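You operate a simulated robot arm through the tools that you are given. There is no shell and no other tool. Be economical: measure what you need, move in short steps, check, and stop when the job is done.

Carry out the task below with a simulated two-armed robot. There is one attempt and no reset: what you move stays moved.

TASK
Wipe up the spill on the card bench with the cloth and put it back.

Only the result counts: the job must be done as asked and must still hold three seconds after the hand-in. Knocking over, shifting, dropping, spilling or breaking anything else fails it. Flat cloth is picked up by pressing the open fingertips on it (5 to 10 N) and closing them slowly along it; thin cloth reads only 2 to 8 mm in the jaws.

THE ROBOT
Two 7-joint arms with two-finger parallel grippers on one trunk, on a base that drives. Base frame: it is fixed to the floor where the robot stands at the start and does not move with it; the origin is under the middle of the robot, x ahead of it, y to its left, z up. Readings come in mm, rad, newtons and seconds.
The left shoulder is at the start at [50, 165, 1205], the right one opposite. With the tool pointing down near the work surface each hand reaches from about 100 to 680 mm from the robot's upright axis, wherever it stands, measured 20 degrees to its own side. Payload 3.91 kg a hand.
Tool frame (each hand has its own): the origin (TCP) lies between the finger pads and is the grasp point; the fingertips stand 30 mm ahead of it; z points along the fingers, y is the line along which they close. Largest opening 110 mm; finger width 20, thickness 10; the body of the gripper, 48 by 112 mm, starts 55 mm behind the TCP.
Orientation is told as [roll, pitch, yaw] about the base's x, y, z axes, in that order, counted from this pose: with the fingers straight down and closing along the base's y, the tool's x points along the base's -x, its y along +y and its z along -z.

THE INTERFACE
- The arms move only by the tool nudge_tool. It takes "left_series", "right_series" or both (then of equal length, played together; a hand with none holds still); each is a list of rows, each a list of 7 numbers: the shift along the base's x, y, z in mm, then the turn, a rotation vector about the base's x, y, z in rad, then the gripper command, from -1 (fully open) to 1 (shut), values between in proportion. In form: [[tx, ty, tz, ax, ay, az, claw], ...]. A call has 1 to 12 rows; each row shifts and turns the commanded pose from where the row before left it. A row lasts 0.2 s, in which the tool goes at most 50 mm and 0.15 rad; a call with a longer step from one row to the next is refused whole, and so is a gripper value outside its range. A pose out of reach is approached as far as the arm can. The call stops where the force on the tool passes 40 N (or 10 N more than at its start, if that is more) or the arm is blocked; 0.2 s more then pass. The fingers move at their own pace (about 45 mm/s each) and stop on an object; they squeeze with about 41 N. The grip force told is the motor's: it shows also when the fingers shut on nothing. Time passes only in rows, and 0.2 s behind the last, so rows that do not move let the fingers close. The reply holds the time, the measured pose of the TCP, the force on the tool along the base axes, the opening and the grip force, in the units named above and with some noise, with the torque about the TCP (base axes, N m) and any sound that the robot's microphone picked up.
- Cameras (640 x 400 px; columns grow to the right, rows downward): "scene" is now at [99.5, -39.5, 1361.8]; the picture's right is [-0.47, -0.89, 0.00], its down [-0.61, 0.32, -0.73] and it looks along [0.64, -0.34, -0.69] (base axes); focal length 267 px, centre (320, 200). "left" rides on the left gripper at [72, -17, -103] in its tool frame; the picture's right is [0.23, 0.97, 0.00], its down [-0.76, 0.18, -0.62] and it looks along [-0.61, 0.14, 0.78] (tool axes); focal length 222 px, centre (320, 200). "right" rides on the right gripper at [72, 17, -103] in its tool frame; the picture's right is [-0.23, 0.97, 0.00], its down [-0.76, -0.18, -0.62] and it looks along [-0.61, -0.14, 0.78] (tool axes); focal length 222 px, centre (320, 200). There is no depth. A picture from a camera that has moved, and an enlarged one, comes with that camera's place and axes in the base frame and with its lens.
- grab_frame(camera): a new picture of that camera. No time passes.
- move_column(by): slides the trunk up (or, below 0, down) by that many mm; the arms and the scene camera ride with it, the base frame stays. It gives what a move gives, with no picture.
- steer(legs): drives the robot by 1 to 6 legs, each [ahead, left, turn to the left] in mm, mm and rad, along the robot's own axes; the way and the turn of a leg run together, so that a leg with both is an arc; at most 1500 mm and 3.142 rad a leg. The arms and the cameras ride along, it lands a little off, and it stops where it bumps. It gives what a move gives.
- turn_head(pan, tilt): turns the head with the scene camera to pan (to the left, within 1.396 rad either way) and tilt (down, from -0.506 to 1.204), counted from straight ahead of the robot. It gives what a move gives.
- zoom(camera, box): a new picture of the part [left, top, right, bottom] of that camera's present view, enlarged. No time passes.
- job_done(): hands the job in; it is judged then, once.

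Work in short steps. Places have to be worked out from the pictures, the camera data and where the tool is seen: move nearer, look again, correct. Check each grasp and each placing, and mend what went wrong. You have 120 turns and 88 pictures in all, those below and enlarged ones among them. Open the grippers and draw the arms clear of the work before you hand the job in, unless the task says otherwise; then end with one line.

The tools are called after ">>>" as name(argument=value, ...) on one line, values as JSON. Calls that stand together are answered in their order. nudge_tool: Moves the arms, as the interface text tells. Its arguments: {"type":"object","properties":{"left_series":{"type":"array"},"right_series":{"type":"array"}},"required":[]} The other tools are called the same way: move_column (by) slides the trunk up or down; steer (legs) drives the base; turn_head (pan, tilt) turns the head that bears the scene camera; grab_frame (camera) takes a picture; zoom (camera, box) takes an enlarged picture of a part of a camera's view; job_done () hands the job in.

At the start:

```text
time: 0.0
left_tcp_pos: [416.4, -23.9, 1157.9]
left_ee_rot: [0.001, -0.001, 0.0]
left_wrist_force: [-0.7, 0.1, -0.4]
left_wrist_torque: [0.0, -0.03, 0.0]
left_grip_width: 109.9
left_grip_force: 0.1
right_tcp_pos: [285.1, -386.9, 1096.6]
right_ee_rot: [-0.002, 0.0, 0.001]
right_wrist_force: [0.4, -0.8, 0.1]
right_wrist_torque: [0.01, -0.01, 0.0]
right_grip_width: 110.0
right_grip_force: 0.0
trunk travel left (down, up): [-425.0, 78.0]
robot x, y, heading: [-0.8, 0.7, 0.003]
head pan, tilt: [-0.483, 0.756]
```

scene: 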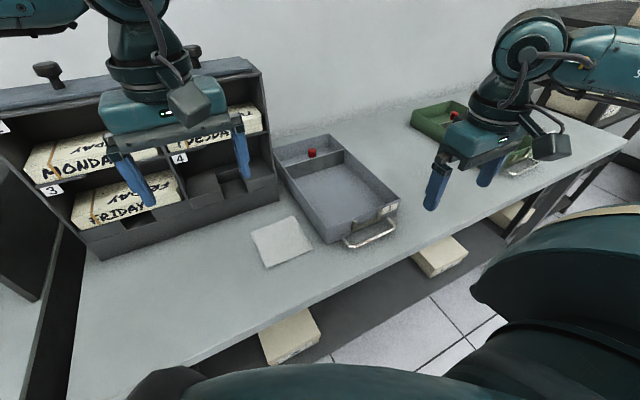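
right: 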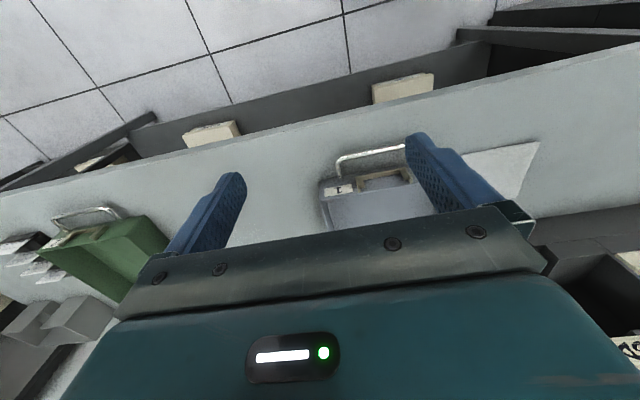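
left: 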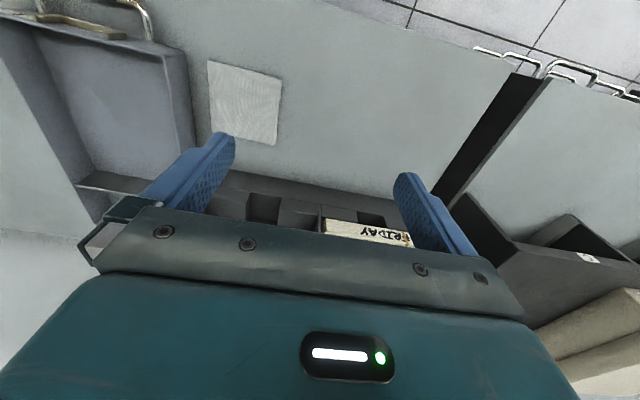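

The white square near the grey tray may be the cloth; no spill is seen yet. I'll pan the head to look around.

>>> turn_head(pan=0.5, tilt=0.7)

>>> grab_frame(camera="scene")

>>> turn_head(pan=1.35, tilt=0.6)

>>> grab_frame(camera="scene")

>>> turn_head(pan=-1.3, tilt=0.6)

>>> grab_frame(camera="scene")

```text
time: 1.3
left_tcp_pos: [417.0, -24.5, 1157.4]
left_ee_rot: [0.0, -0.001, 0.001]
left_wrist_force: [1.1, -0.6, -0.4]
left_wrist_torque: [0.05, 0.03, -0.05]
left_grip_width: 109.9
left_grip_force: 0.2
right_tcp_pos: [284.8, -386.4, 1096.5]
right_ee_rot: [0.002, 0.001, -0.003]
right_wrist_force: [1.2, -0.9, 0.3]
right_wrist_torque: [-0.01, 0.0, 0.04]
right_grip_width: 110.2
right_grip_force: 0.1
trunk travel left (down, up): [-425.0, 78.0]
robot x, y, heading: [0.7, -2.5, -0.001]
head pan, tilt: [0.499, 0.7]
```

```text
84 pictures are left
camera scene: at [100.9, 39.5, 1366.4], right [0.48, -0.88, 0.0], down [-0.57, -0.31, -0.76], along [0.67, 0.37, -0.64], focal length 267 px, centre (320, 200)
```

scene: 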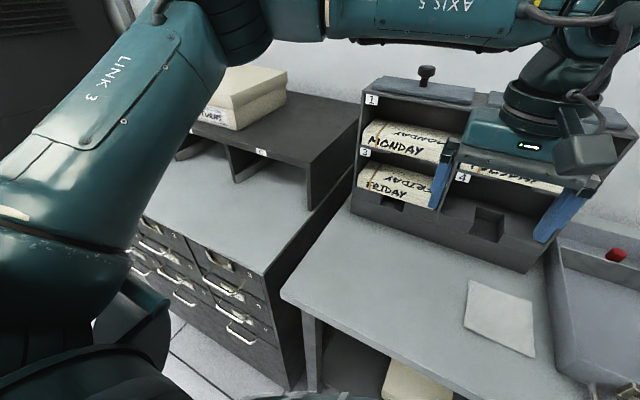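

```text
time: 2.4
left_tcp_pos: [417.5, -23.4, 1158.7]
left_ee_rot: [0.002, 0.0, 0.0]
left_wrist_force: [0.7, 0.3, -0.1]
left_wrist_torque: [0.02, -0.01, -0.01]
left_grip_width: 110.1
left_grip_force: 0.0
right_tcp_pos: [284.8, -388.2, 1096.1]
right_ee_rot: [0.0, 0.0, 0.0]
right_wrist_force: [0.0, -0.1, 0.3]
right_wrist_torque: [-0.04, -0.02, 0.02]
right_grip_width: 110.2
right_grip_force: 0.0
trunk travel left (down, up): [-425.0, 78.0]
robot x, y, heading: [0.3, -0.5, -0.0]
head pan, tilt: [1.349, 0.6]
```

```text
83 pictures are left
camera scene: at [45.8, 85.1, 1375.1], right [0.98, -0.22, 0.0], down [-0.12, -0.55, -0.83], along [0.18, 0.8, -0.56], focal length 267 px, centre (320, 200)
```

scene: 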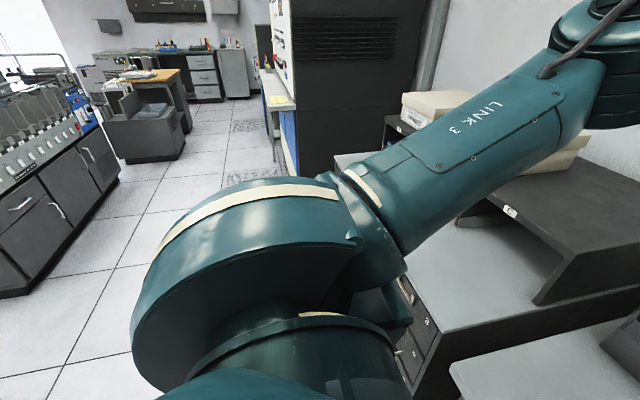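

```text
time: 4.8
left_tcp_pos: [415.6, -24.1, 1158.0]
left_ee_rot: [0.001, 0.0, 0.001]
left_wrist_force: [-0.1, 0.9, -0.1]
left_wrist_torque: [0.0, 0.0, 0.01]
left_grip_width: 109.8
left_grip_force: 0.2
right_tcp_pos: [284.7, -387.1, 1095.6]
right_ee_rot: [0.001, -0.002, -0.001]
right_wrist_force: [0.6, 0.0, -0.3]
right_wrist_torque: [0.0, -0.01, 0.02]
right_grip_width: 110.2
right_grip_force: 0.1
trunk travel left (down, up): [-425.0, 78.0]
robot x, y, heading: [0.1, 2.7, 0.0]
head pan, tilt: [-1.3, 0.6]
```

```text
82 pictures are left
camera scene: at [50.0, -86.3, 1375.1], right [-0.96, -0.27, 0.0], down [-0.15, 0.54, -0.83], along [0.22, -0.8, -0.56], focal length 267 px, centre (320, 200)
```

scene: 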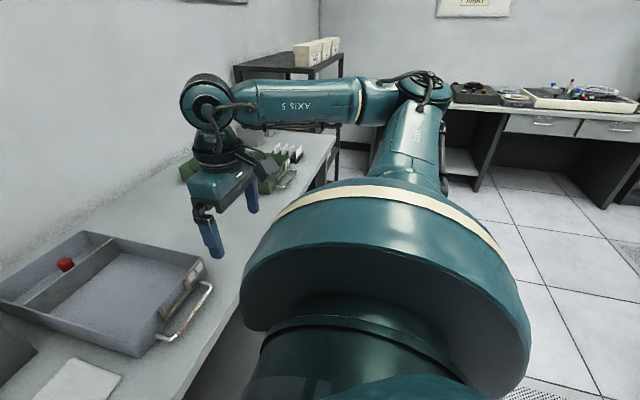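

The spill isn't obvious; I'll look closely at the bench, first with head back centred on it.

>>> turn_head(pan=-0.3, tilt=0.85)

>>> grab_frame(camera="scene")

>>> zoom(camera="left", box=[160, 30, 480, 230])

>>> zoom(camera="right", box=[0, 80, 320, 280])

```text
time: 6.1
left_tcp_pos: [416.0, -23.8, 1156.7]
left_ee_rot: [0.0, 0.0, -0.001]
left_wrist_force: [-1.4, -0.1, -0.1]
left_wrist_torque: [-0.01, -0.02, 0.03]
left_grip_width: 109.9
left_grip_force: 0.0
right_tcp_pos: [284.6, -386.7, 1096.1]
right_ee_rot: [0.001, 0.0, 0.0]
right_wrist_force: [-0.6, 0.0, 0.7]
right_wrist_torque: [0.04, -0.01, 0.0]
right_grip_width: 110.0
right_grip_force: 0.0
trunk travel left (down, up): [-425.0, 78.0]
robot x, y, heading: [0.1, 1.7, -0.003]
head pan, tilt: [-0.3, 0.85]
```

```text
81 pictures are left
camera scene: at [101.0, -24.3, 1354.2], right [-0.3, -0.96, 0.0], down [-0.72, 0.22, -0.66], along [0.63, -0.2, -0.75], focal length 267 px, centre (320, 200)
```

scene: 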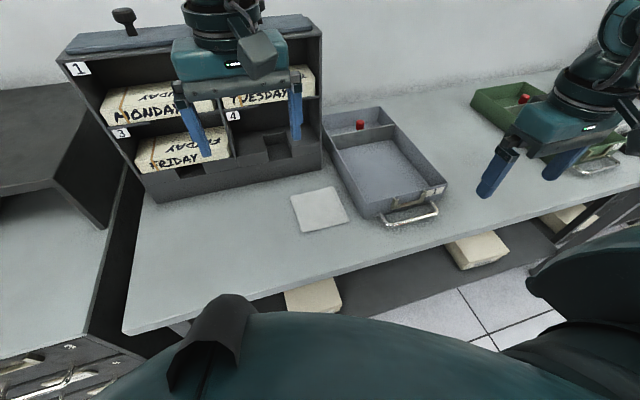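

```text
2.00 times, centred on (320, 130) of left
camera zoom: at [343.9, -40.2, 1261.4], right [-0.23, 0.97, 0.0], down [0.76, 0.18, 0.62], along [0.61, 0.14, -0.78], focal length 444 px, centre (320, 340)
```

zoom: 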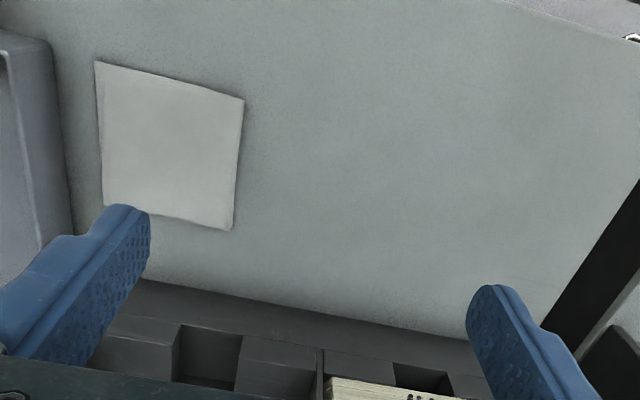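

```text
2.00 times, centred on (160, 180) of right
camera zoom: at [211.6, -371.1, 1199.9], right [0.23, 0.97, 0.0], down [0.76, -0.18, 0.62], along [0.61, -0.14, -0.78], focal length 444 px, centre (640, 240)
```

zoom: 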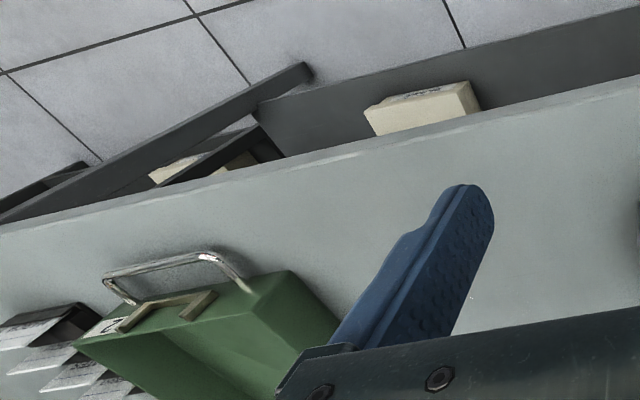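

Still no spill clearly visible; I zoom into parts of the bench.

>>> zoom(camera="scene", box=[120, 180, 360, 330])

>>> zoom(camera="scene", box=[400, 80, 640, 230])

>>> zoom(camera="scene", box=[300, 60, 460, 160])

```text
2.67 times, centred on (240, 255) of scene
camera zoom: at [101.0, -24.3, 1354.2], right [-0.3, -0.96, 0.0], down [-0.72, 0.22, -0.66], along [0.63, -0.2, -0.75], focal length 712 px, centre (533, 53)
```

zoom: 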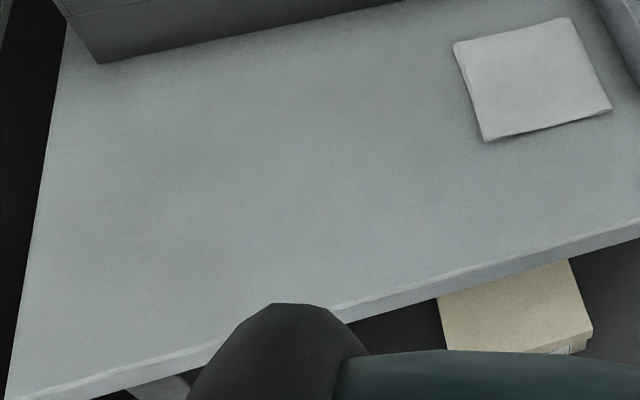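

```text
2.67 times, centred on (520, 155) of scene
camera zoom: at [101.0, -24.3, 1354.2], right [-0.3, -0.96, 0.0], down [-0.72, 0.22, -0.66], along [0.63, -0.2, -0.75], focal length 712 px, centre (-213, 320)
```

zoom: 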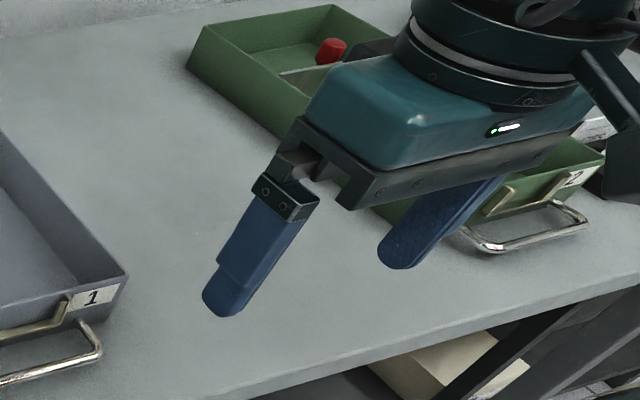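

```text
4.00 times, centred on (380, 110) of scene
camera zoom: at [101.0, -24.3, 1354.2], right [-0.3, -0.96, 0.0], down [-0.72, 0.22, -0.66], along [0.63, -0.2, -0.75], focal length 1068 px, centre (80, 560)
```

zoom: 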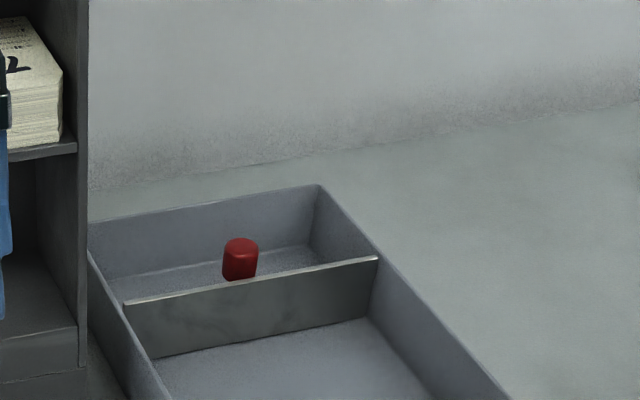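

No puddle seen on the visible part. I'll back away a bit to view the whole bench and room.

>>> steer(legs=[[-500, 0, 0]])

>>> turn_head(pan=-0.6, tilt=0.5)

>>> grab_frame(camera="scene")

>>> turn_head(pan=0.6, tilt=0.5)

>>> grab_frame(camera="scene")

```text
time: 9.0
left_tcp_pos: [-85.4, -23.6, 1157.9]
left_ee_rot: [0.001, 0.0, 0.005]
left_wrist_force: [-0.5, -1.2, -0.5]
left_wrist_torque: [0.03, 0.01, 0.01]
left_grip_width: 109.8
left_grip_force: 0.1
right_tcp_pos: [-215.2, -386.1, 1094.8]
right_ee_rot: [0.001, -0.001, 0.002]
right_wrist_force: [0.3, -0.4, 0.4]
right_wrist_torque: [0.01, -0.02, 0.0]
right_grip_width: 109.7
right_grip_force: 0.1
trunk travel left (down, up): [-425.0, 78.0]
robot x, y, heading: [-503.4, 0.2, 0.006]
head pan, tilt: [-0.3, 0.85]
```

```text
time: 9.8
left_tcp_pos: [-84.9, -23.8, 1156.7]
left_ee_rot: [-0.001, -0.001, 0.006]
left_wrist_force: [-0.5, 0.4, 0.6]
left_wrist_torque: [-0.02, 0.0, 0.02]
left_grip_width: 110.0
left_grip_force: 0.1
right_tcp_pos: [-214.6, -386.5, 1096.6]
right_ee_rot: [-0.001, -0.001, 0.003]
right_wrist_force: [-0.1, 1.0, -0.6]
right_wrist_torque: [0.03, -0.01, -0.04]
right_grip_width: 109.9
right_grip_force: 0.0
trunk travel left (down, up): [-425.0, 78.0]
robot x, y, heading: [-502.8, 0.4, 0.003]
head pan, tilt: [-0.6, 0.499]
```

```text
75 pictures are left
camera scene: at [-399.4, -53.1, 1384.1], right [-0.56, -0.83, 0.0], down [-0.4, 0.27, -0.88], along [0.73, -0.49, -0.48], focal length 267 px, centre (320, 200)
```

scene: 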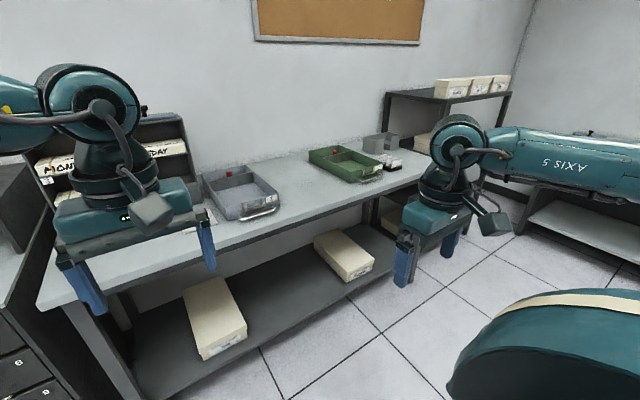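

```text
time: 11.2
left_tcp_pos: [-85.6, -23.7, 1157.8]
left_ee_rot: [0.002, -0.001, 0.005]
left_wrist_force: [-0.3, -0.4, 0.5]
left_wrist_torque: [0.01, -0.01, -0.02]
left_grip_width: 110.1
left_grip_force: 0.1
right_tcp_pos: [-214.4, -386.5, 1094.9]
right_ee_rot: [-0.001, 0.0, 0.005]
right_wrist_force: [0.2, -0.7, 0.4]
right_wrist_torque: [-0.01, 0.01, 0.04]
right_grip_width: 110.1
right_grip_force: 0.0
trunk travel left (down, up): [-425.0, 78.0]
robot x, y, heading: [-500.1, -3.9, 0.003]
head pan, tilt: [0.6, 0.499]
```

```text
74 pictures are left
camera scene: at [-399.8, 49.6, 1384.2], right [0.57, -0.82, 0.0], down [-0.39, -0.27, -0.88], along [0.72, 0.5, -0.48], focal length 267 px, centre (320, 200)
```

scene: 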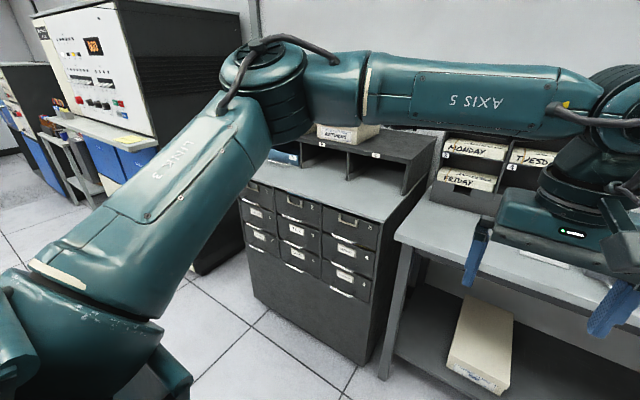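

There's a blue item on the cabinet's left; zoom on it.

>>> zoom(camera="scene", box=[240, 100, 440, 225])

>>> turn_head(pan=-0.3, tilt=0.5)

>>> zoom(camera="scene", box=[240, 100, 560, 300])

```text
3.20 times, centred on (340, 162) of scene
camera zoom: at [-399.8, 49.6, 1384.2], right [0.57, -0.82, 0.0], down [-0.39, -0.27, -0.88], along [0.72, 0.5, -0.48], focal length 854 px, centre (256, 320)
```

zoom: 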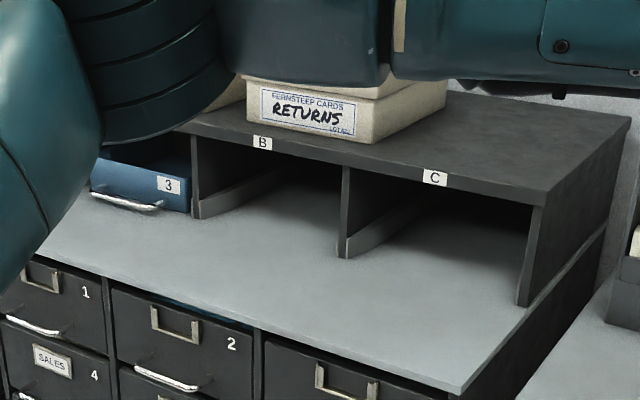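

```text
time: 12.4
left_tcp_pos: [-84.1, -23.8, 1157.1]
left_ee_rot: [0.0, 0.0, 0.005]
left_wrist_force: [1.0, -0.3, -0.2]
left_wrist_torque: [-0.04, -0.01, -0.02]
left_grip_width: 110.0
left_grip_force: 0.0
right_tcp_pos: [-214.0, -385.8, 1096.3]
right_ee_rot: [0.0, -0.001, 0.004]
right_wrist_force: [-0.7, 0.7, -0.3]
right_wrist_torque: [-0.01, 0.01, -0.02]
right_grip_width: 110.0
right_grip_force: 0.0
trunk travel left (down, up): [-425.0, 78.0]
robot x, y, heading: [-502.2, -1.8, -0.001]
head pan, tilt: [-0.3, 0.499]
```

```text
2.00 times, centred on (400, 200) of scene
camera zoom: at [-387.7, -28.5, 1384.2], right [-0.29, -0.96, 0.0], down [-0.46, 0.14, -0.88], along [0.84, -0.26, -0.48], focal length 534 px, centre (160, 200)
```

zoom: 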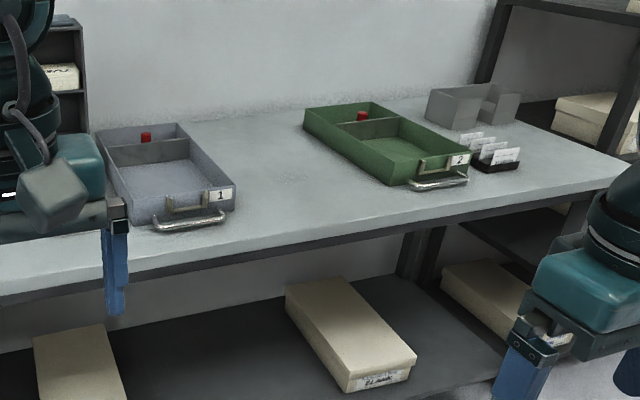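

No puddle evident yet. I'll look at the rest of the room sideways from here.

>>> turn_head(pan=1.39, tilt=0.3)

>>> grab_frame(camera="scene")

>>> turn_head(pan=-1.39, tilt=0.3)

>>> grab_frame(camera="scene")

```text
time: 14.2
left_tcp_pos: [-84.3, -23.5, 1157.4]
left_ee_rot: [0.0, 0.0, 0.006]
left_wrist_force: [0.6, 0.0, 0.3]
left_wrist_torque: [0.01, 0.02, 0.02]
left_grip_width: 109.8
left_grip_force: 0.1
right_tcp_pos: [-214.2, -386.9, 1096.0]
right_ee_rot: [-0.001, 0.0, 0.002]
right_wrist_force: [0.4, 0.7, 0.4]
right_wrist_torque: [0.04, -0.01, 0.02]
right_grip_width: 109.9
right_grip_force: 0.1
trunk travel left (down, up): [-425.0, 78.0]
robot x, y, heading: [-497.9, -3.0, 0.002]
head pan, tilt: [1.389, 0.3]
```

```text
71 pictures are left
camera scene: at [-458.2, 89.8, 1402.6], right [0.98, -0.18, 0.0], down [-0.05, -0.29, -0.96], along [0.17, 0.94, -0.3], focal length 267 px, centre (320, 200)
```

scene: 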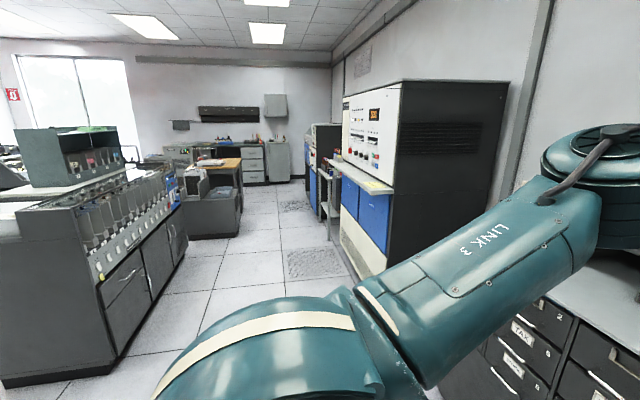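

```text
time: 16.6
left_tcp_pos: [-84.8, -23.1, 1156.3]
left_ee_rot: [0.001, 0.001, 0.006]
left_wrist_force: [0.2, -0.6, 0.4]
left_wrist_torque: [-0.01, 0.02, 0.0]
left_grip_width: 110.1
left_grip_force: 0.0
right_tcp_pos: [-214.6, -386.8, 1094.9]
right_ee_rot: [0.0, 0.0, 0.002]
right_wrist_force: [0.2, 0.0, 0.0]
right_wrist_torque: [-0.03, 0.03, 0.01]
right_grip_width: 110.0
right_grip_force: 0.0
trunk travel left (down, up): [-425.0, 78.0]
robot x, y, heading: [-501.8, 1.2, 0.007]
head pan, tilt: [-1.389, 0.3]
```

```text
70 pictures are left
camera scene: at [-457.4, -93.8, 1402.6], right [-0.98, -0.19, 0.0], down [-0.05, 0.29, -0.96], along [0.18, -0.94, -0.3], focal length 267 px, centre (320, 200)
```

scene: 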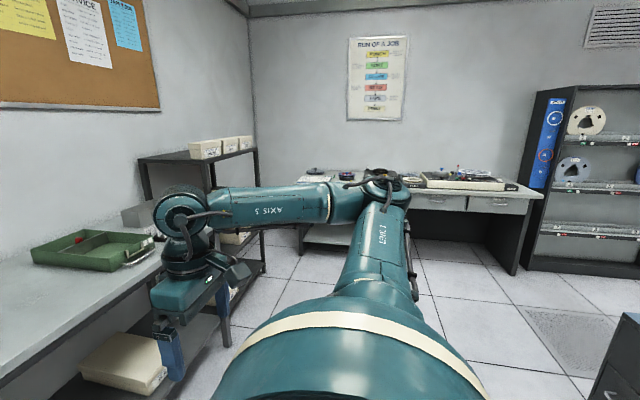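

The room's card bench is surely the one in front. I go back up and inspect its surface closer with the wrist cameras.

>>> steer(legs=[[350, 0, 0]])

>>> turn_head(pan=0.1, tilt=0.8)

>>> grab_frame(camera="scene")

>>> grab_frame(camera="left")

>>> grab_frame(camera="right")

```text
time: 18.9
left_tcp_pos: [263.0, -21.3, 1157.3]
left_ee_rot: [-0.001, 0.0, 0.006]
left_wrist_force: [-0.6, 0.4, 0.2]
left_wrist_torque: [0.01, 0.02, -0.02]
left_grip_width: 110.1
left_grip_force: 0.0
right_tcp_pos: [134.2, -383.9, 1096.0]
right_ee_rot: [-0.001, 0.001, 0.006]
right_wrist_force: [0.1, -0.5, -0.4]
right_wrist_torque: [-0.01, 0.0, -0.02]
right_grip_width: 110.2
right_grip_force: 0.1
trunk travel left (down, up): [-425.0, 78.0]
robot x, y, heading: [-154.1, 0.4, 0.002]
head pan, tilt: [-1.389, 0.3]
```

```text
time: 20.5
left_tcp_pos: [263.5, -21.0, 1157.4]
left_ee_rot: [-0.001, 0.0, 0.006]
left_wrist_force: [0.2, -0.6, -0.2]
left_wrist_torque: [-0.03, -0.02, 0.0]
left_grip_width: 110.1
left_grip_force: 0.0
right_tcp_pos: [134.0, -385.7, 1095.2]
right_ee_rot: [0.001, 0.001, 0.006]
right_wrist_force: [-0.1, -0.6, -0.2]
right_wrist_torque: [0.0, -0.03, 0.0]
right_grip_width: 110.0
right_grip_force: 0.1
trunk travel left (down, up): [-425.0, 78.0]
robot x, y, heading: [-153.8, 2.1, 0.003]
head pan, tilt: [0.099, 0.799]
```

```text
69 pictures are left
camera scene: at [-47.2, 8.0, 1358.2], right [0.1, -0.99, 0.0], down [-0.71, -0.07, -0.7], along [0.69, 0.07, -0.72], focal length 267 px, centre (320, 200)
```

scene: 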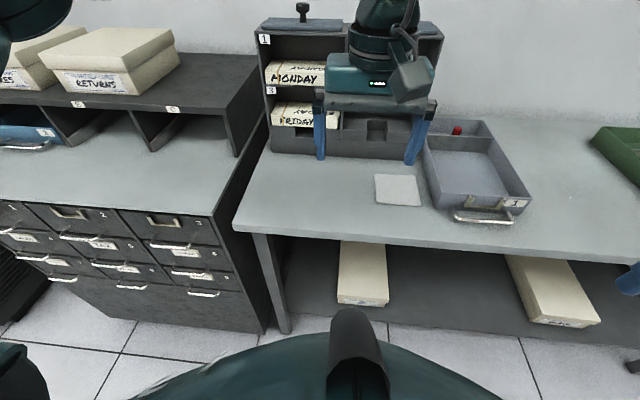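

```text
68 pictures are left
camera left: at [190.3, -37.9, 1261.4], right [-0.23, 0.97, 0.0], down [0.76, 0.18, 0.62], along [0.61, 0.14, -0.78], focal length 222 px, centre (320, 200)
```

left: 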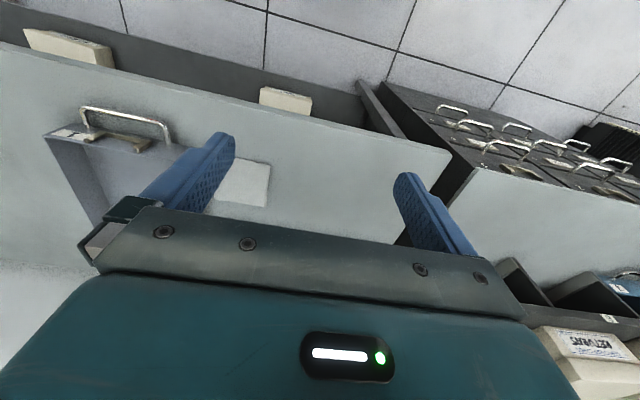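

```text
67 pictures are left
camera right: at [59.8, -369.4, 1199.9], right [0.22, 0.97, 0.0], down [0.76, -0.17, 0.62], along [0.61, -0.14, -0.78], focal length 222 px, centre (320, 200)
```

right: 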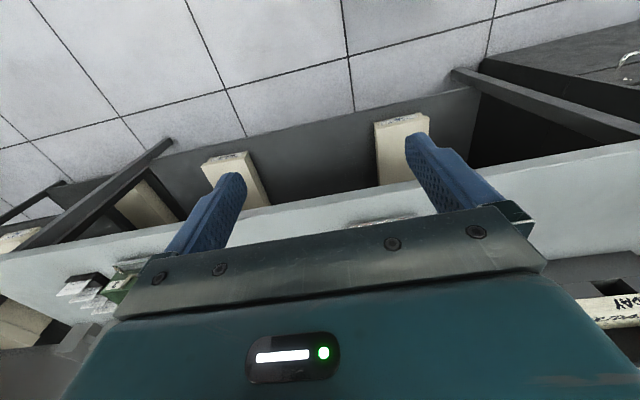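

Zooming on the bench from this angle, looking for a faint sheen.

>>> zoom(camera="scene", box=[220, 130, 440, 268])

>>> zoom(camera="scene", box=[440, 100, 640, 225])

>>> zoom(camera="scene", box=[0, 100, 240, 250])

```text
2.90 times, centred on (330, 199) of scene
camera zoom: at [-47.2, 8.0, 1358.2], right [0.1, -0.99, 0.0], down [-0.71, -0.07, -0.7], along [0.69, 0.07, -0.72], focal length 774 px, centre (291, 203)
```

zoom: 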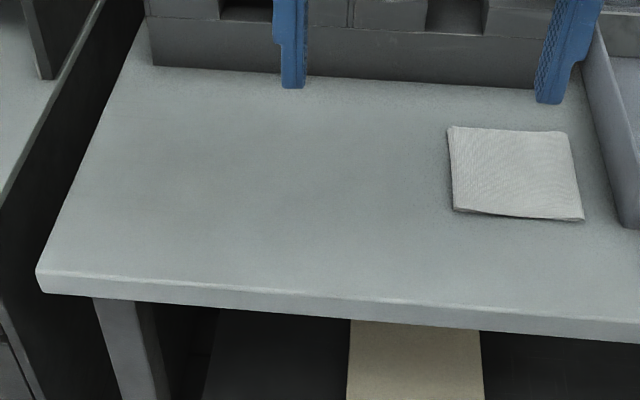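

```text
3.20 times, centred on (540, 162) of scene
camera zoom: at [-47.2, 8.0, 1358.2], right [0.1, -0.99, 0.0], down [-0.71, -0.07, -0.7], along [0.69, 0.07, -0.72], focal length 854 px, centre (-384, 320)
```

zoom: 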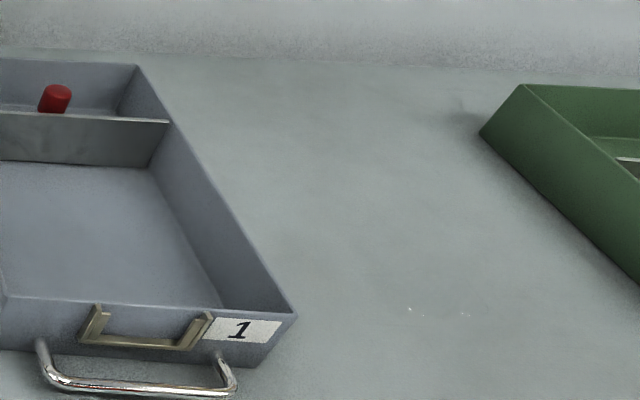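

```text
2.67 times, centred on (120, 175) of scene
camera zoom: at [-47.2, 8.0, 1358.2], right [0.1, -0.99, 0.0], down [-0.71, -0.07, -0.7], along [0.69, 0.07, -0.72], focal length 712 px, centre (853, 267)
```

zoom: 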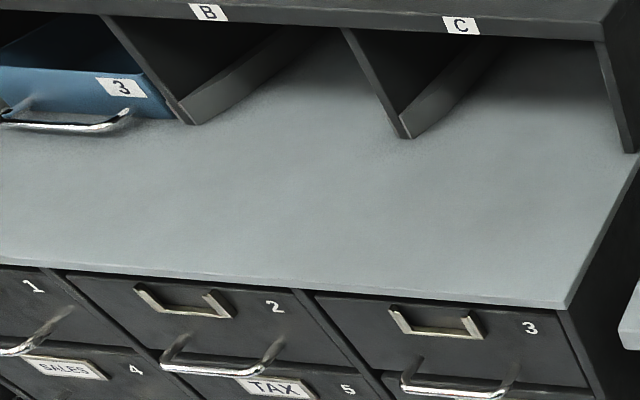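

Small glints appear between the two trays, near [540, -645] by both cameras: a clear puddle. The woven white square at about [521,-154] is the cloth. I drive nearer, in front of both.

>>> steer(legs=[[0, -350, 0], [130, 0, 0]])

>>> turn_head(pan=-0.35, tilt=0.8)

>>> grab_frame(camera="scene")

>>> grab_frame(camera="right")

```text
time: 23.6
left_tcp_pos: [393.8, -373.0, 1156.8]
left_ee_rot: [0.001, -0.001, 0.002]
left_wrist_force: [0.7, 0.6, 0.4]
left_wrist_torque: [-0.02, -0.01, -0.02]
left_grip_width: 110.2
left_grip_force: 0.0
right_tcp_pos: [264.9, -736.3, 1095.2]
right_ee_rot: [0.001, 0.002, 0.003]
right_wrist_force: [0.3, -0.3, -0.7]
right_wrist_torque: [-0.01, 0.03, 0.02]
right_grip_width: 110.2
right_grip_force: 0.0
trunk travel left (down, up): [-425.0, 78.0]
robot x, y, heading: [-20.6, -347.3, 0.002]
head pan, tilt: [0.099, 0.799]
```

```text
time: 24.5
left_tcp_pos: [393.5, -372.6, 1158.0]
left_ee_rot: [-0.002, -0.001, 0.004]
left_wrist_force: [-0.3, -0.7, -0.9]
left_wrist_torque: [-0.01, -0.01, 0.02]
left_grip_width: 110.0
left_grip_force: 0.1
right_tcp_pos: [263.9, -737.2, 1095.1]
right_ee_rot: [0.0, 0.002, 0.005]
right_wrist_force: [0.1, 0.6, -0.8]
right_wrist_torque: [0.02, 0.03, 0.0]
right_grip_width: 110.1
right_grip_force: 0.1
trunk travel left (down, up): [-425.0, 78.0]
robot x, y, heading: [-26.1, -350.7, 0.006]
head pan, tilt: [-0.351, 0.799]
```

```text
63 pictures are left
camera scene: at [79.8, -378.6, 1358.2], right [-0.34, -0.94, 0.0], down [-0.67, 0.24, -0.7], along [0.66, -0.24, -0.72], focal length 267 px, centre (320, 200)
```

scene: 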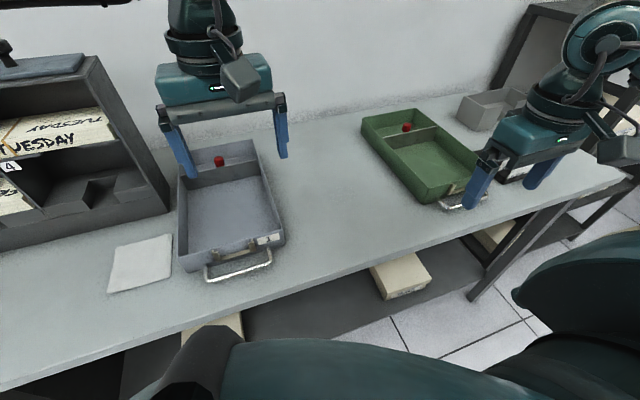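

```text
62 pictures are left
camera right: at [190.3, -720.6, 1199.9], right [0.22, 0.97, 0.0], down [0.76, -0.18, 0.62], along [0.61, -0.14, -0.78], focal length 222 px, centre (320, 200)
```

right: 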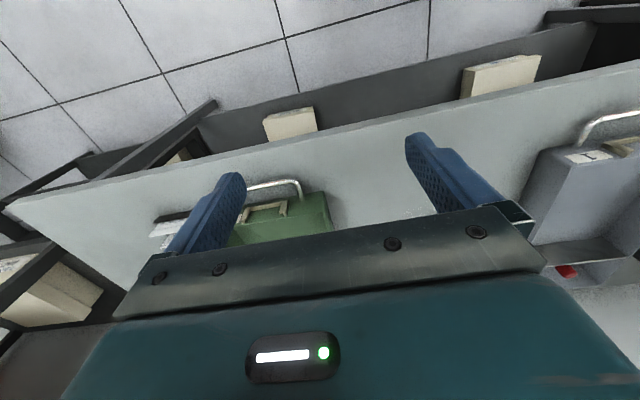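

Zooming on the bench between the two trays.

>>> zoom(camera="scene", box=[270, 110, 470, 235])

>>> zoom(camera="right", box=[310, 110, 470, 210])

```text
3.20 times, centred on (370, 172) of scene
camera zoom: at [79.8, -378.6, 1358.2], right [-0.34, -0.94, 0.0], down [-0.67, 0.24, -0.7], along [0.66, -0.24, -0.72], focal length 854 px, centre (160, 288)
```

zoom: 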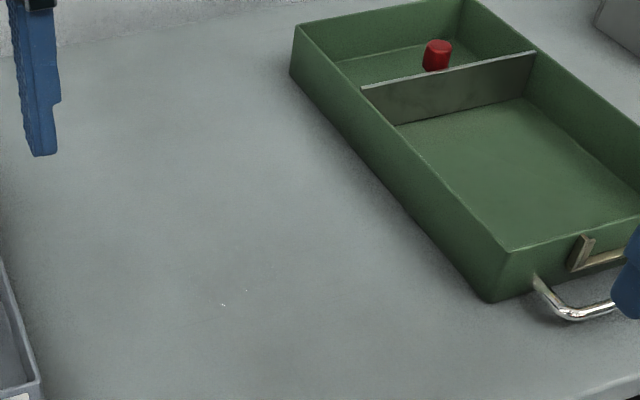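

```text
4.00 times, centred on (390, 160) of right
camera zoom: at [190.3, -720.6, 1199.9], right [0.22, 0.97, 0.0], down [0.76, -0.18, 0.62], along [0.61, -0.14, -0.78], focal length 888 px, centre (40, 360)
```

zoom: 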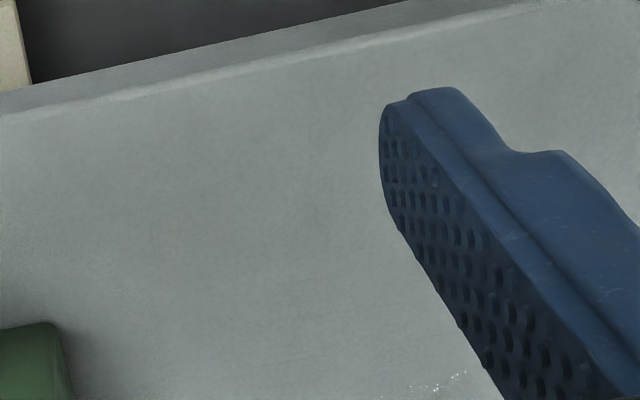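

Glints consistently place it around [535,-615]. I move the right hand above so that its camera looks from close by.

>>> nudge_tool(right_series=[[40, 20, -11, 0, 0, 0, -1], [40, 20, -11, 0, 0, 0, -1], [40, 20, -11, 0, 0, 0, -1], [40, 20, -11, 0, 0, 0, -1], [40, 20, -11, 0, 0, 0, -1], [40, 20, -11, 0, 0, 0, -1]])

>>> grab_frame(camera="right")

>>> zoom(camera="right", box=[200, 20, 440, 170])

```text
time: 25.9
left_tcp_pos: [393.7, -372.0, 1157.2]
left_ee_rot: [-0.002, -0.001, 0.004]
left_wrist_force: [-0.5, 0.1, -0.4]
left_wrist_torque: [-0.01, 0.04, -0.01]
left_grip_width: 109.9
left_grip_force: 0.1
right_tcp_pos: [503.3, -616.7, 1029.6]
right_ee_rot: [-0.003, 0.001, 0.001]
right_wrist_force: [0.3, -0.3, -0.3]
right_wrist_torque: [0.02, 0.02, -0.05]
right_grip_width: 109.9
right_grip_force: 0.1
trunk travel left (down, up): [-425.0, 78.0]
robot x, y, heading: [-21.9, -349.9, 0.002]
head pan, tilt: [-0.351, 0.799]
```

```text
59 pictures are left
camera right: at [429.9, -600.4, 1134.1], right [0.22, 0.97, 0.0], down [0.76, -0.18, 0.62], along [0.61, -0.14, -0.78], focal length 222 px, centre (320, 200)
```

right: 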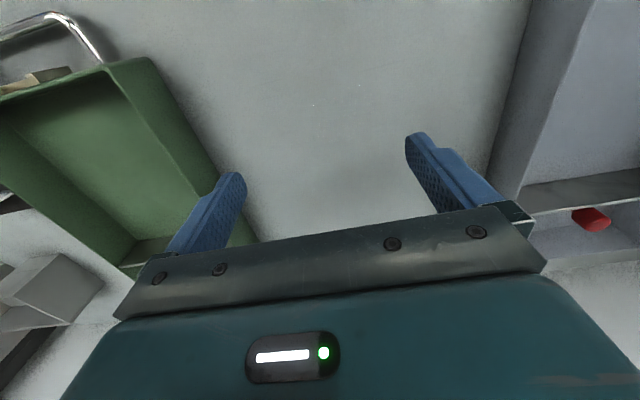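

```text
2.67 times, centred on (320, 95) of right
camera zoom: at [429.9, -600.4, 1134.1], right [0.22, 0.97, 0.0], down [0.76, -0.18, 0.62], along [0.61, -0.14, -0.78], focal length 592 px, centre (320, 480)
```

zoom: 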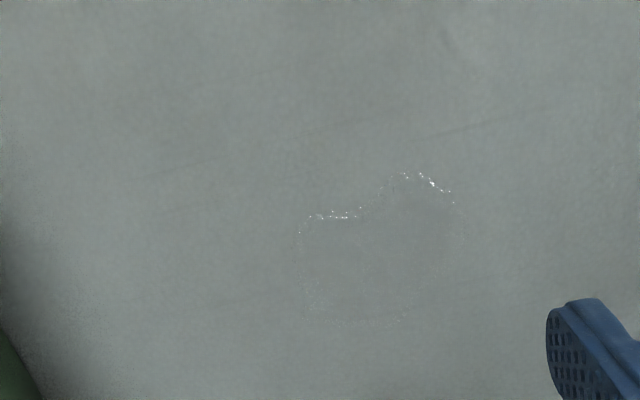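

The puddle outline is now visible: roughly x 497–570, y -636 to -550, centre (534,-593). Now the left hand goes over the cloth for a closer look; right hand retreats up.

>>> nudge_tool(left_series=[[17, 35, -21, 0, 0, 0, -1], [17, 35, -21, 0, 0, 0, -1], [17, 35, -21, 0, 0, 0, -1], [17, 35, -21, 0, 0, 0, -1], [17, 35, -21, 0, 0, 0, -1], [16, 35, -21, 0, 0, 0, -1]], right_series=[[-40, -20, 11, 0, 0, 0, -1], [-40, -20, 11, 0, 0, 0, -1], [-40, -20, 11, 0, 0, 0, -1], [-40, -20, 11, 0, 0, 0, -1], [-40, -20, 11, 0, 0, 0, -1], [-40, -20, 11, 0, 0, 0, -1]])

>>> grab_frame(camera="left")

>>> grab_frame(camera="scene")

```text
time: 27.3
left_tcp_pos: [494.7, -160.5, 1032.4]
left_ee_rot: [0.0, 0.0, 0.004]
left_wrist_force: [-0.7, 0.3, 0.3]
left_wrist_torque: [0.0, 0.02, 0.0]
left_grip_width: 109.9
left_grip_force: 0.1
right_tcp_pos: [261.5, -736.4, 1095.7]
right_ee_rot: [0.0, -0.001, 0.005]
right_wrist_force: [-0.6, 1.0, -0.1]
right_wrist_torque: [-0.01, -0.02, -0.03]
right_grip_width: 110.0
right_grip_force: 0.1
trunk travel left (down, up): [-425.0, 78.0]
robot x, y, heading: [-20.4, -347.1, 0.004]
head pan, tilt: [-0.351, 0.799]
```

```text
57 pictures are left
camera left: at [421.7, -177.7, 1136.5], right [-0.23, 0.97, 0.0], down [0.76, 0.18, 0.62], along [0.61, 0.14, -0.78], focal length 222 px, centre (320, 200)
```

left: 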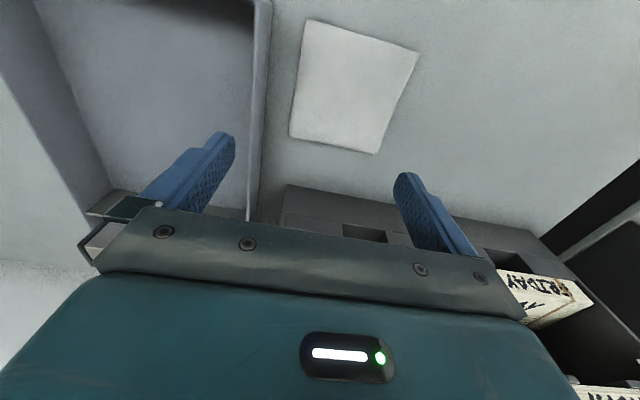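

```text
56 pictures are left
camera scene: at [78.6, -377.7, 1358.4], right [-0.34, -0.94, 0.0], down [-0.67, 0.24, -0.7], along [0.66, -0.24, -0.72], focal length 267 px, centre (320, 200)
```

scene: 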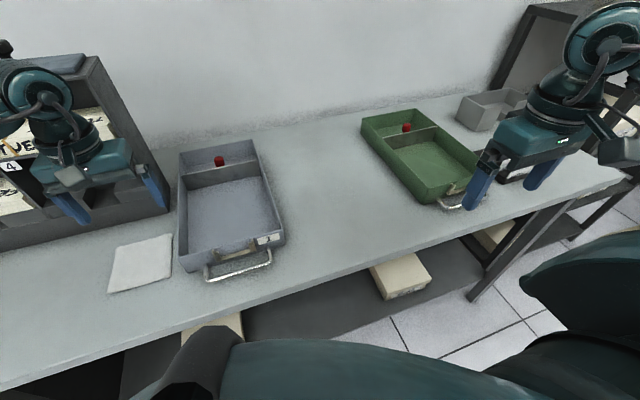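

Left camera puts the cloth at about x 422–553, y -194…-63 (centre 488,-128). I lower the left hand above it with a narrower opening and look.

>>> nudge_tool(left_series=[[-2, 8, -27, 0, 0, 0, 0.1], [-2, 8, -27, 0, 0, 0, 0.1], [-2, 8, -27, 0, 0, 0, 0.1], [-1, 8, -26, 0, 0, 0, 0.1], [0, 0, 0, 0, 0, 0, 0.1]])

>>> grab_frame(camera="left")

>>> zoom(camera="scene", box=[0, 120, 240, 320])

```text
time: 28.5
left_tcp_pos: [487.8, -129.9, 923.8]
left_ee_rot: [0.001, 0.0, 0.003]
left_wrist_force: [0.0, -1.0, 0.6]
left_wrist_torque: [-0.01, 0.01, 0.0]
left_grip_width: 49.6
left_grip_force: 0.1
right_tcp_pos: [263.3, -738.3, 1095.8]
right_ee_rot: [0.001, 0.0, 0.004]
right_wrist_force: [-1.1, 0.8, 0.2]
right_wrist_torque: [-0.01, 0.01, 0.0]
right_grip_width: 109.6
right_grip_force: 0.0
trunk travel left (down, up): [-425.0, 78.0]
robot x, y, heading: [-24.0, -349.4, 0.003]
head pan, tilt: [-0.351, 0.799]
```

```text
55 pictures are left
camera left: at [415.6, -146.6, 1028.2], right [-0.23, 0.97, 0.0], down [0.76, 0.18, 0.62], along [0.61, 0.14, -0.78], focal length 222 px, centre (320, 200)
```

left: 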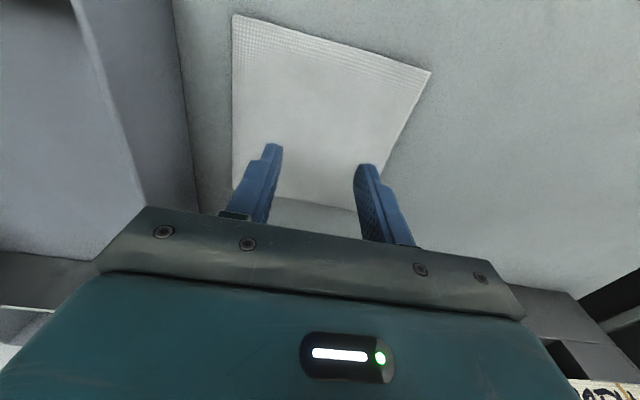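

```text
2.00 times, centred on (120, 220) of scene
camera zoom: at [79.6, -378.8, 1358.2], right [-0.34, -0.94, 0.0], down [-0.67, 0.24, -0.7], along [0.66, -0.24, -0.72], focal length 534 px, centre (720, 160)
```

zoom: 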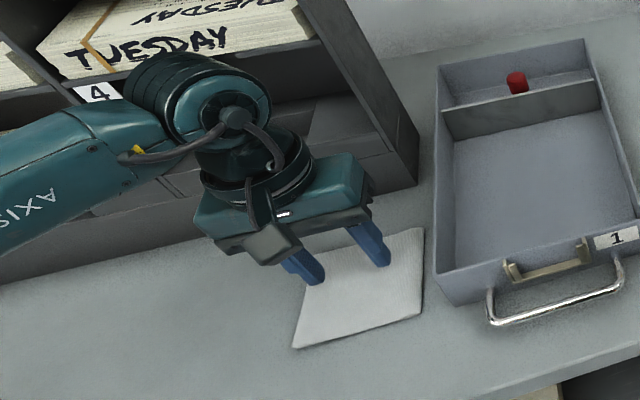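

Refined centre about (500,-131). Descending towards contact in small steps.

>>> nudge_tool(left_series=[[4, 0, -18, 0, 0, 0, 0.1], [4, 0, -18, 0, 0, 0, 0.1], [2, 0, -15, 0, 0, 0, 0.1], [0, 0, -3, 0, 0, 0, 0.1], [0, 0, -3, 0, 0, 0, 0.1], [0, 0, 0, 0, 0, 0, 0.1]])

```text
time: 29.1
left_tcp_pos: [498.9, -130.4, 912.2]
left_ee_rot: [-0.006, -0.016, 0.005]
left_wrist_force: [-3.2, -0.4, 19.6]
left_wrist_torque: [0.56, 0.23, 0.08]
left_grip_width: 49.4
left_grip_force: 0.1
right_tcp_pos: [262.2, -736.6, 1095.1]
right_ee_rot: [0.0, -0.001, 0.003]
right_wrist_force: [-0.2, -0.1, 0.3]
right_wrist_torque: [0.03, 0.03, -0.03]
right_grip_width: 109.8
right_grip_force: 0.0
trunk travel left (down, up): [-425.0, 78.0]
robot x, y, heading: [-20.2, -351.3, 0.001]
head pan, tilt: [-0.351, 0.799]
stopped in row 2 (left hand): the force on the tool passed its limit (the readings are from after the stop); the commanded pose is now the measured one
```

Unexpected contact at tip height ~882. Looking before anything else.

>>> grab_frame(camera="left")

>>> zoom(camera="scene", box=[0, 120, 240, 320])

```text
53 pictures are left
camera left: at [423.9, -147.1, 1015.2], right [-0.23, 0.97, -0.01], down [0.75, 0.18, 0.64], along [0.62, 0.14, -0.77], focal length 222 px, centre (320, 200)
```

left: 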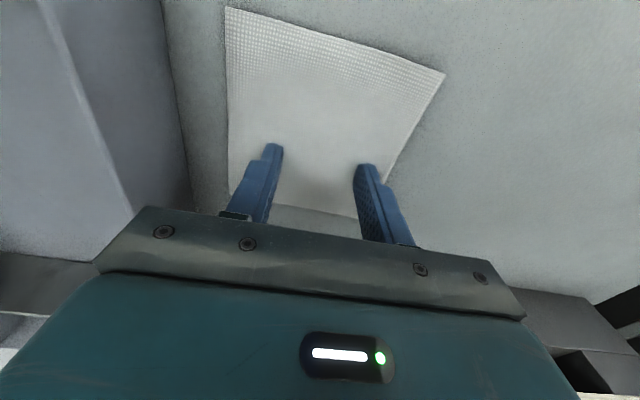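

```text
2.00 times, centred on (120, 220) of scene
camera zoom: at [79.4, -378.7, 1358.4], right [-0.34, -0.94, 0.0], down [-0.67, 0.24, -0.7], along [0.66, -0.24, -0.72], focal length 534 px, centre (720, 160)
```

zoom: 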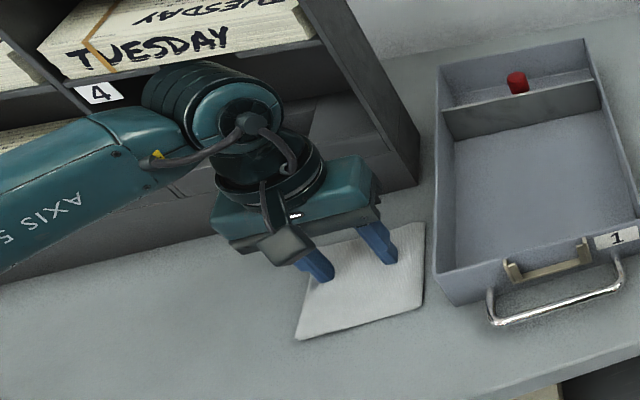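

All views agree if the bench surface is at z≈880 rather than 832, so this was real contact with the cloth. Corrected: cloth centre ≈(478,-137), ~113 mm square; spill centre ≈(518,-593). I lift, recentre, and descend gently.

>>> nudge_tool(left_series=[[0, 0, 10, 0, 0, 0, 0.1], [-19, -6, 0, 0, 0, 0, 0.1], [0, 0, -4, 0, 0, 0, 0.1], [0, 0, -2, 0, 0, 0, 0.1], [0, 0, 0, 0, 0, 0, 0.1]])

```text
time: 30.2
left_tcp_pos: [475.9, -136.0, 912.7]
left_ee_rot: [-0.003, -0.016, 0.006]
left_wrist_force: [-0.7, 0.1, 0.3]
left_wrist_torque: [0.0, -0.01, -0.02]
left_grip_width: 49.8
left_grip_force: 0.1
right_tcp_pos: [261.6, -736.1, 1094.6]
right_ee_rot: [0.0, 0.001, 0.002]
right_wrist_force: [-0.5, 0.0, 0.5]
right_wrist_torque: [0.02, 0.0, -0.01]
right_grip_width: 110.0
right_grip_force: 0.0
trunk travel left (down, up): [-425.0, 78.0]
robot x, y, heading: [-22.2, -351.0, 0.003]
head pan, tilt: [-0.351, 0.799]
```

Not in contact yet; descend 1 mm per row, straightening the small tilt.

>>> nudge_tool(left_series=[[0, 0, 0, 0.003, 0.016, 0, 0.1], [0, 0, -1, 0, 0, 0, 0.1], [0, 0, -1, 0, 0, 0, 0.1], [0, 0, 0, 0, 0, 0, 0.1]])

```text
time: 31.2
left_tcp_pos: [477.4, -136.3, 911.3]
left_ee_rot: [-0.003, 0.0, 0.005]
left_wrist_force: [-0.2, 0.2, 8.4]
left_wrist_torque: [0.06, -0.01, -0.02]
left_grip_width: 49.7
left_grip_force: 0.0
right_tcp_pos: [261.7, -736.7, 1095.1]
right_ee_rot: [-0.001, -0.001, 0.004]
right_wrist_force: [-0.5, 0.2, 0.6]
right_wrist_torque: [-0.03, -0.02, 0.01]
right_grip_width: 110.0
right_grip_force: 0.0
trunk travel left (down, up): [-425.0, 78.0]
robot x, y, heading: [-22.2, -348.3, 0.003]
head pan, tilt: [-0.351, 0.799]
```

8.4 N of press. Now close slowly.

>>> nudge_tool(left_series=[[0, 0, 0, 0, 0, 0, 0.2], [0, 0, 0, 0, 0, 0, 0.3], [0, 0, 0, 0, 0, 0, 0.4], [0, 0, 0, 0, 0, 0, 0.5], [0, 0, 0, 0, 0, 0, 0.6], [0, 0, 0, 0, 0, 0, 0.7], [0, 0, 0, 0, 0, 0, 0.8], [0, 0, 0, 0, 0, 0, 0.9], [0, 0, 0, 0, 0, 0, 1], [0, 0, 0, 0, 0, 0, 1], [0, 0, 0, 0, 0, 0, 1]])

>>> grab_frame(camera="left")

```text
time: 33.6
left_tcp_pos: [477.6, -138.1, 911.7]
left_ee_rot: [-0.001, 0.001, 0.004]
left_wrist_force: [0.2, -2.0, 16.6]
left_wrist_torque: [-0.05, -0.06, -0.03]
left_grip_width: 4.0
left_grip_force: 41.3
right_tcp_pos: [261.1, -737.0, 1095.5]
right_ee_rot: [0.002, -0.002, 0.003]
right_wrist_force: [0.7, -0.7, -0.6]
right_wrist_torque: [0.0, 0.01, -0.03]
right_grip_width: 110.2
right_grip_force: 0.1
trunk travel left (down, up): [-425.0, 78.0]
robot x, y, heading: [-22.8, -353.5, -0.002]
head pan, tilt: [-0.351, 0.799]
```

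```text
51 pictures are left
camera left: at [405.5, -154.0, 1016.2], right [-0.23, 0.97, 0.0], down [0.76, 0.18, 0.62], along [0.61, 0.14, -0.78], focal length 222 px, centre (320, 200)
```

left: 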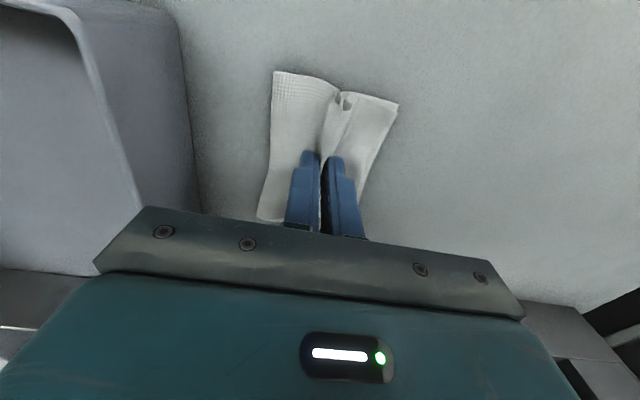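

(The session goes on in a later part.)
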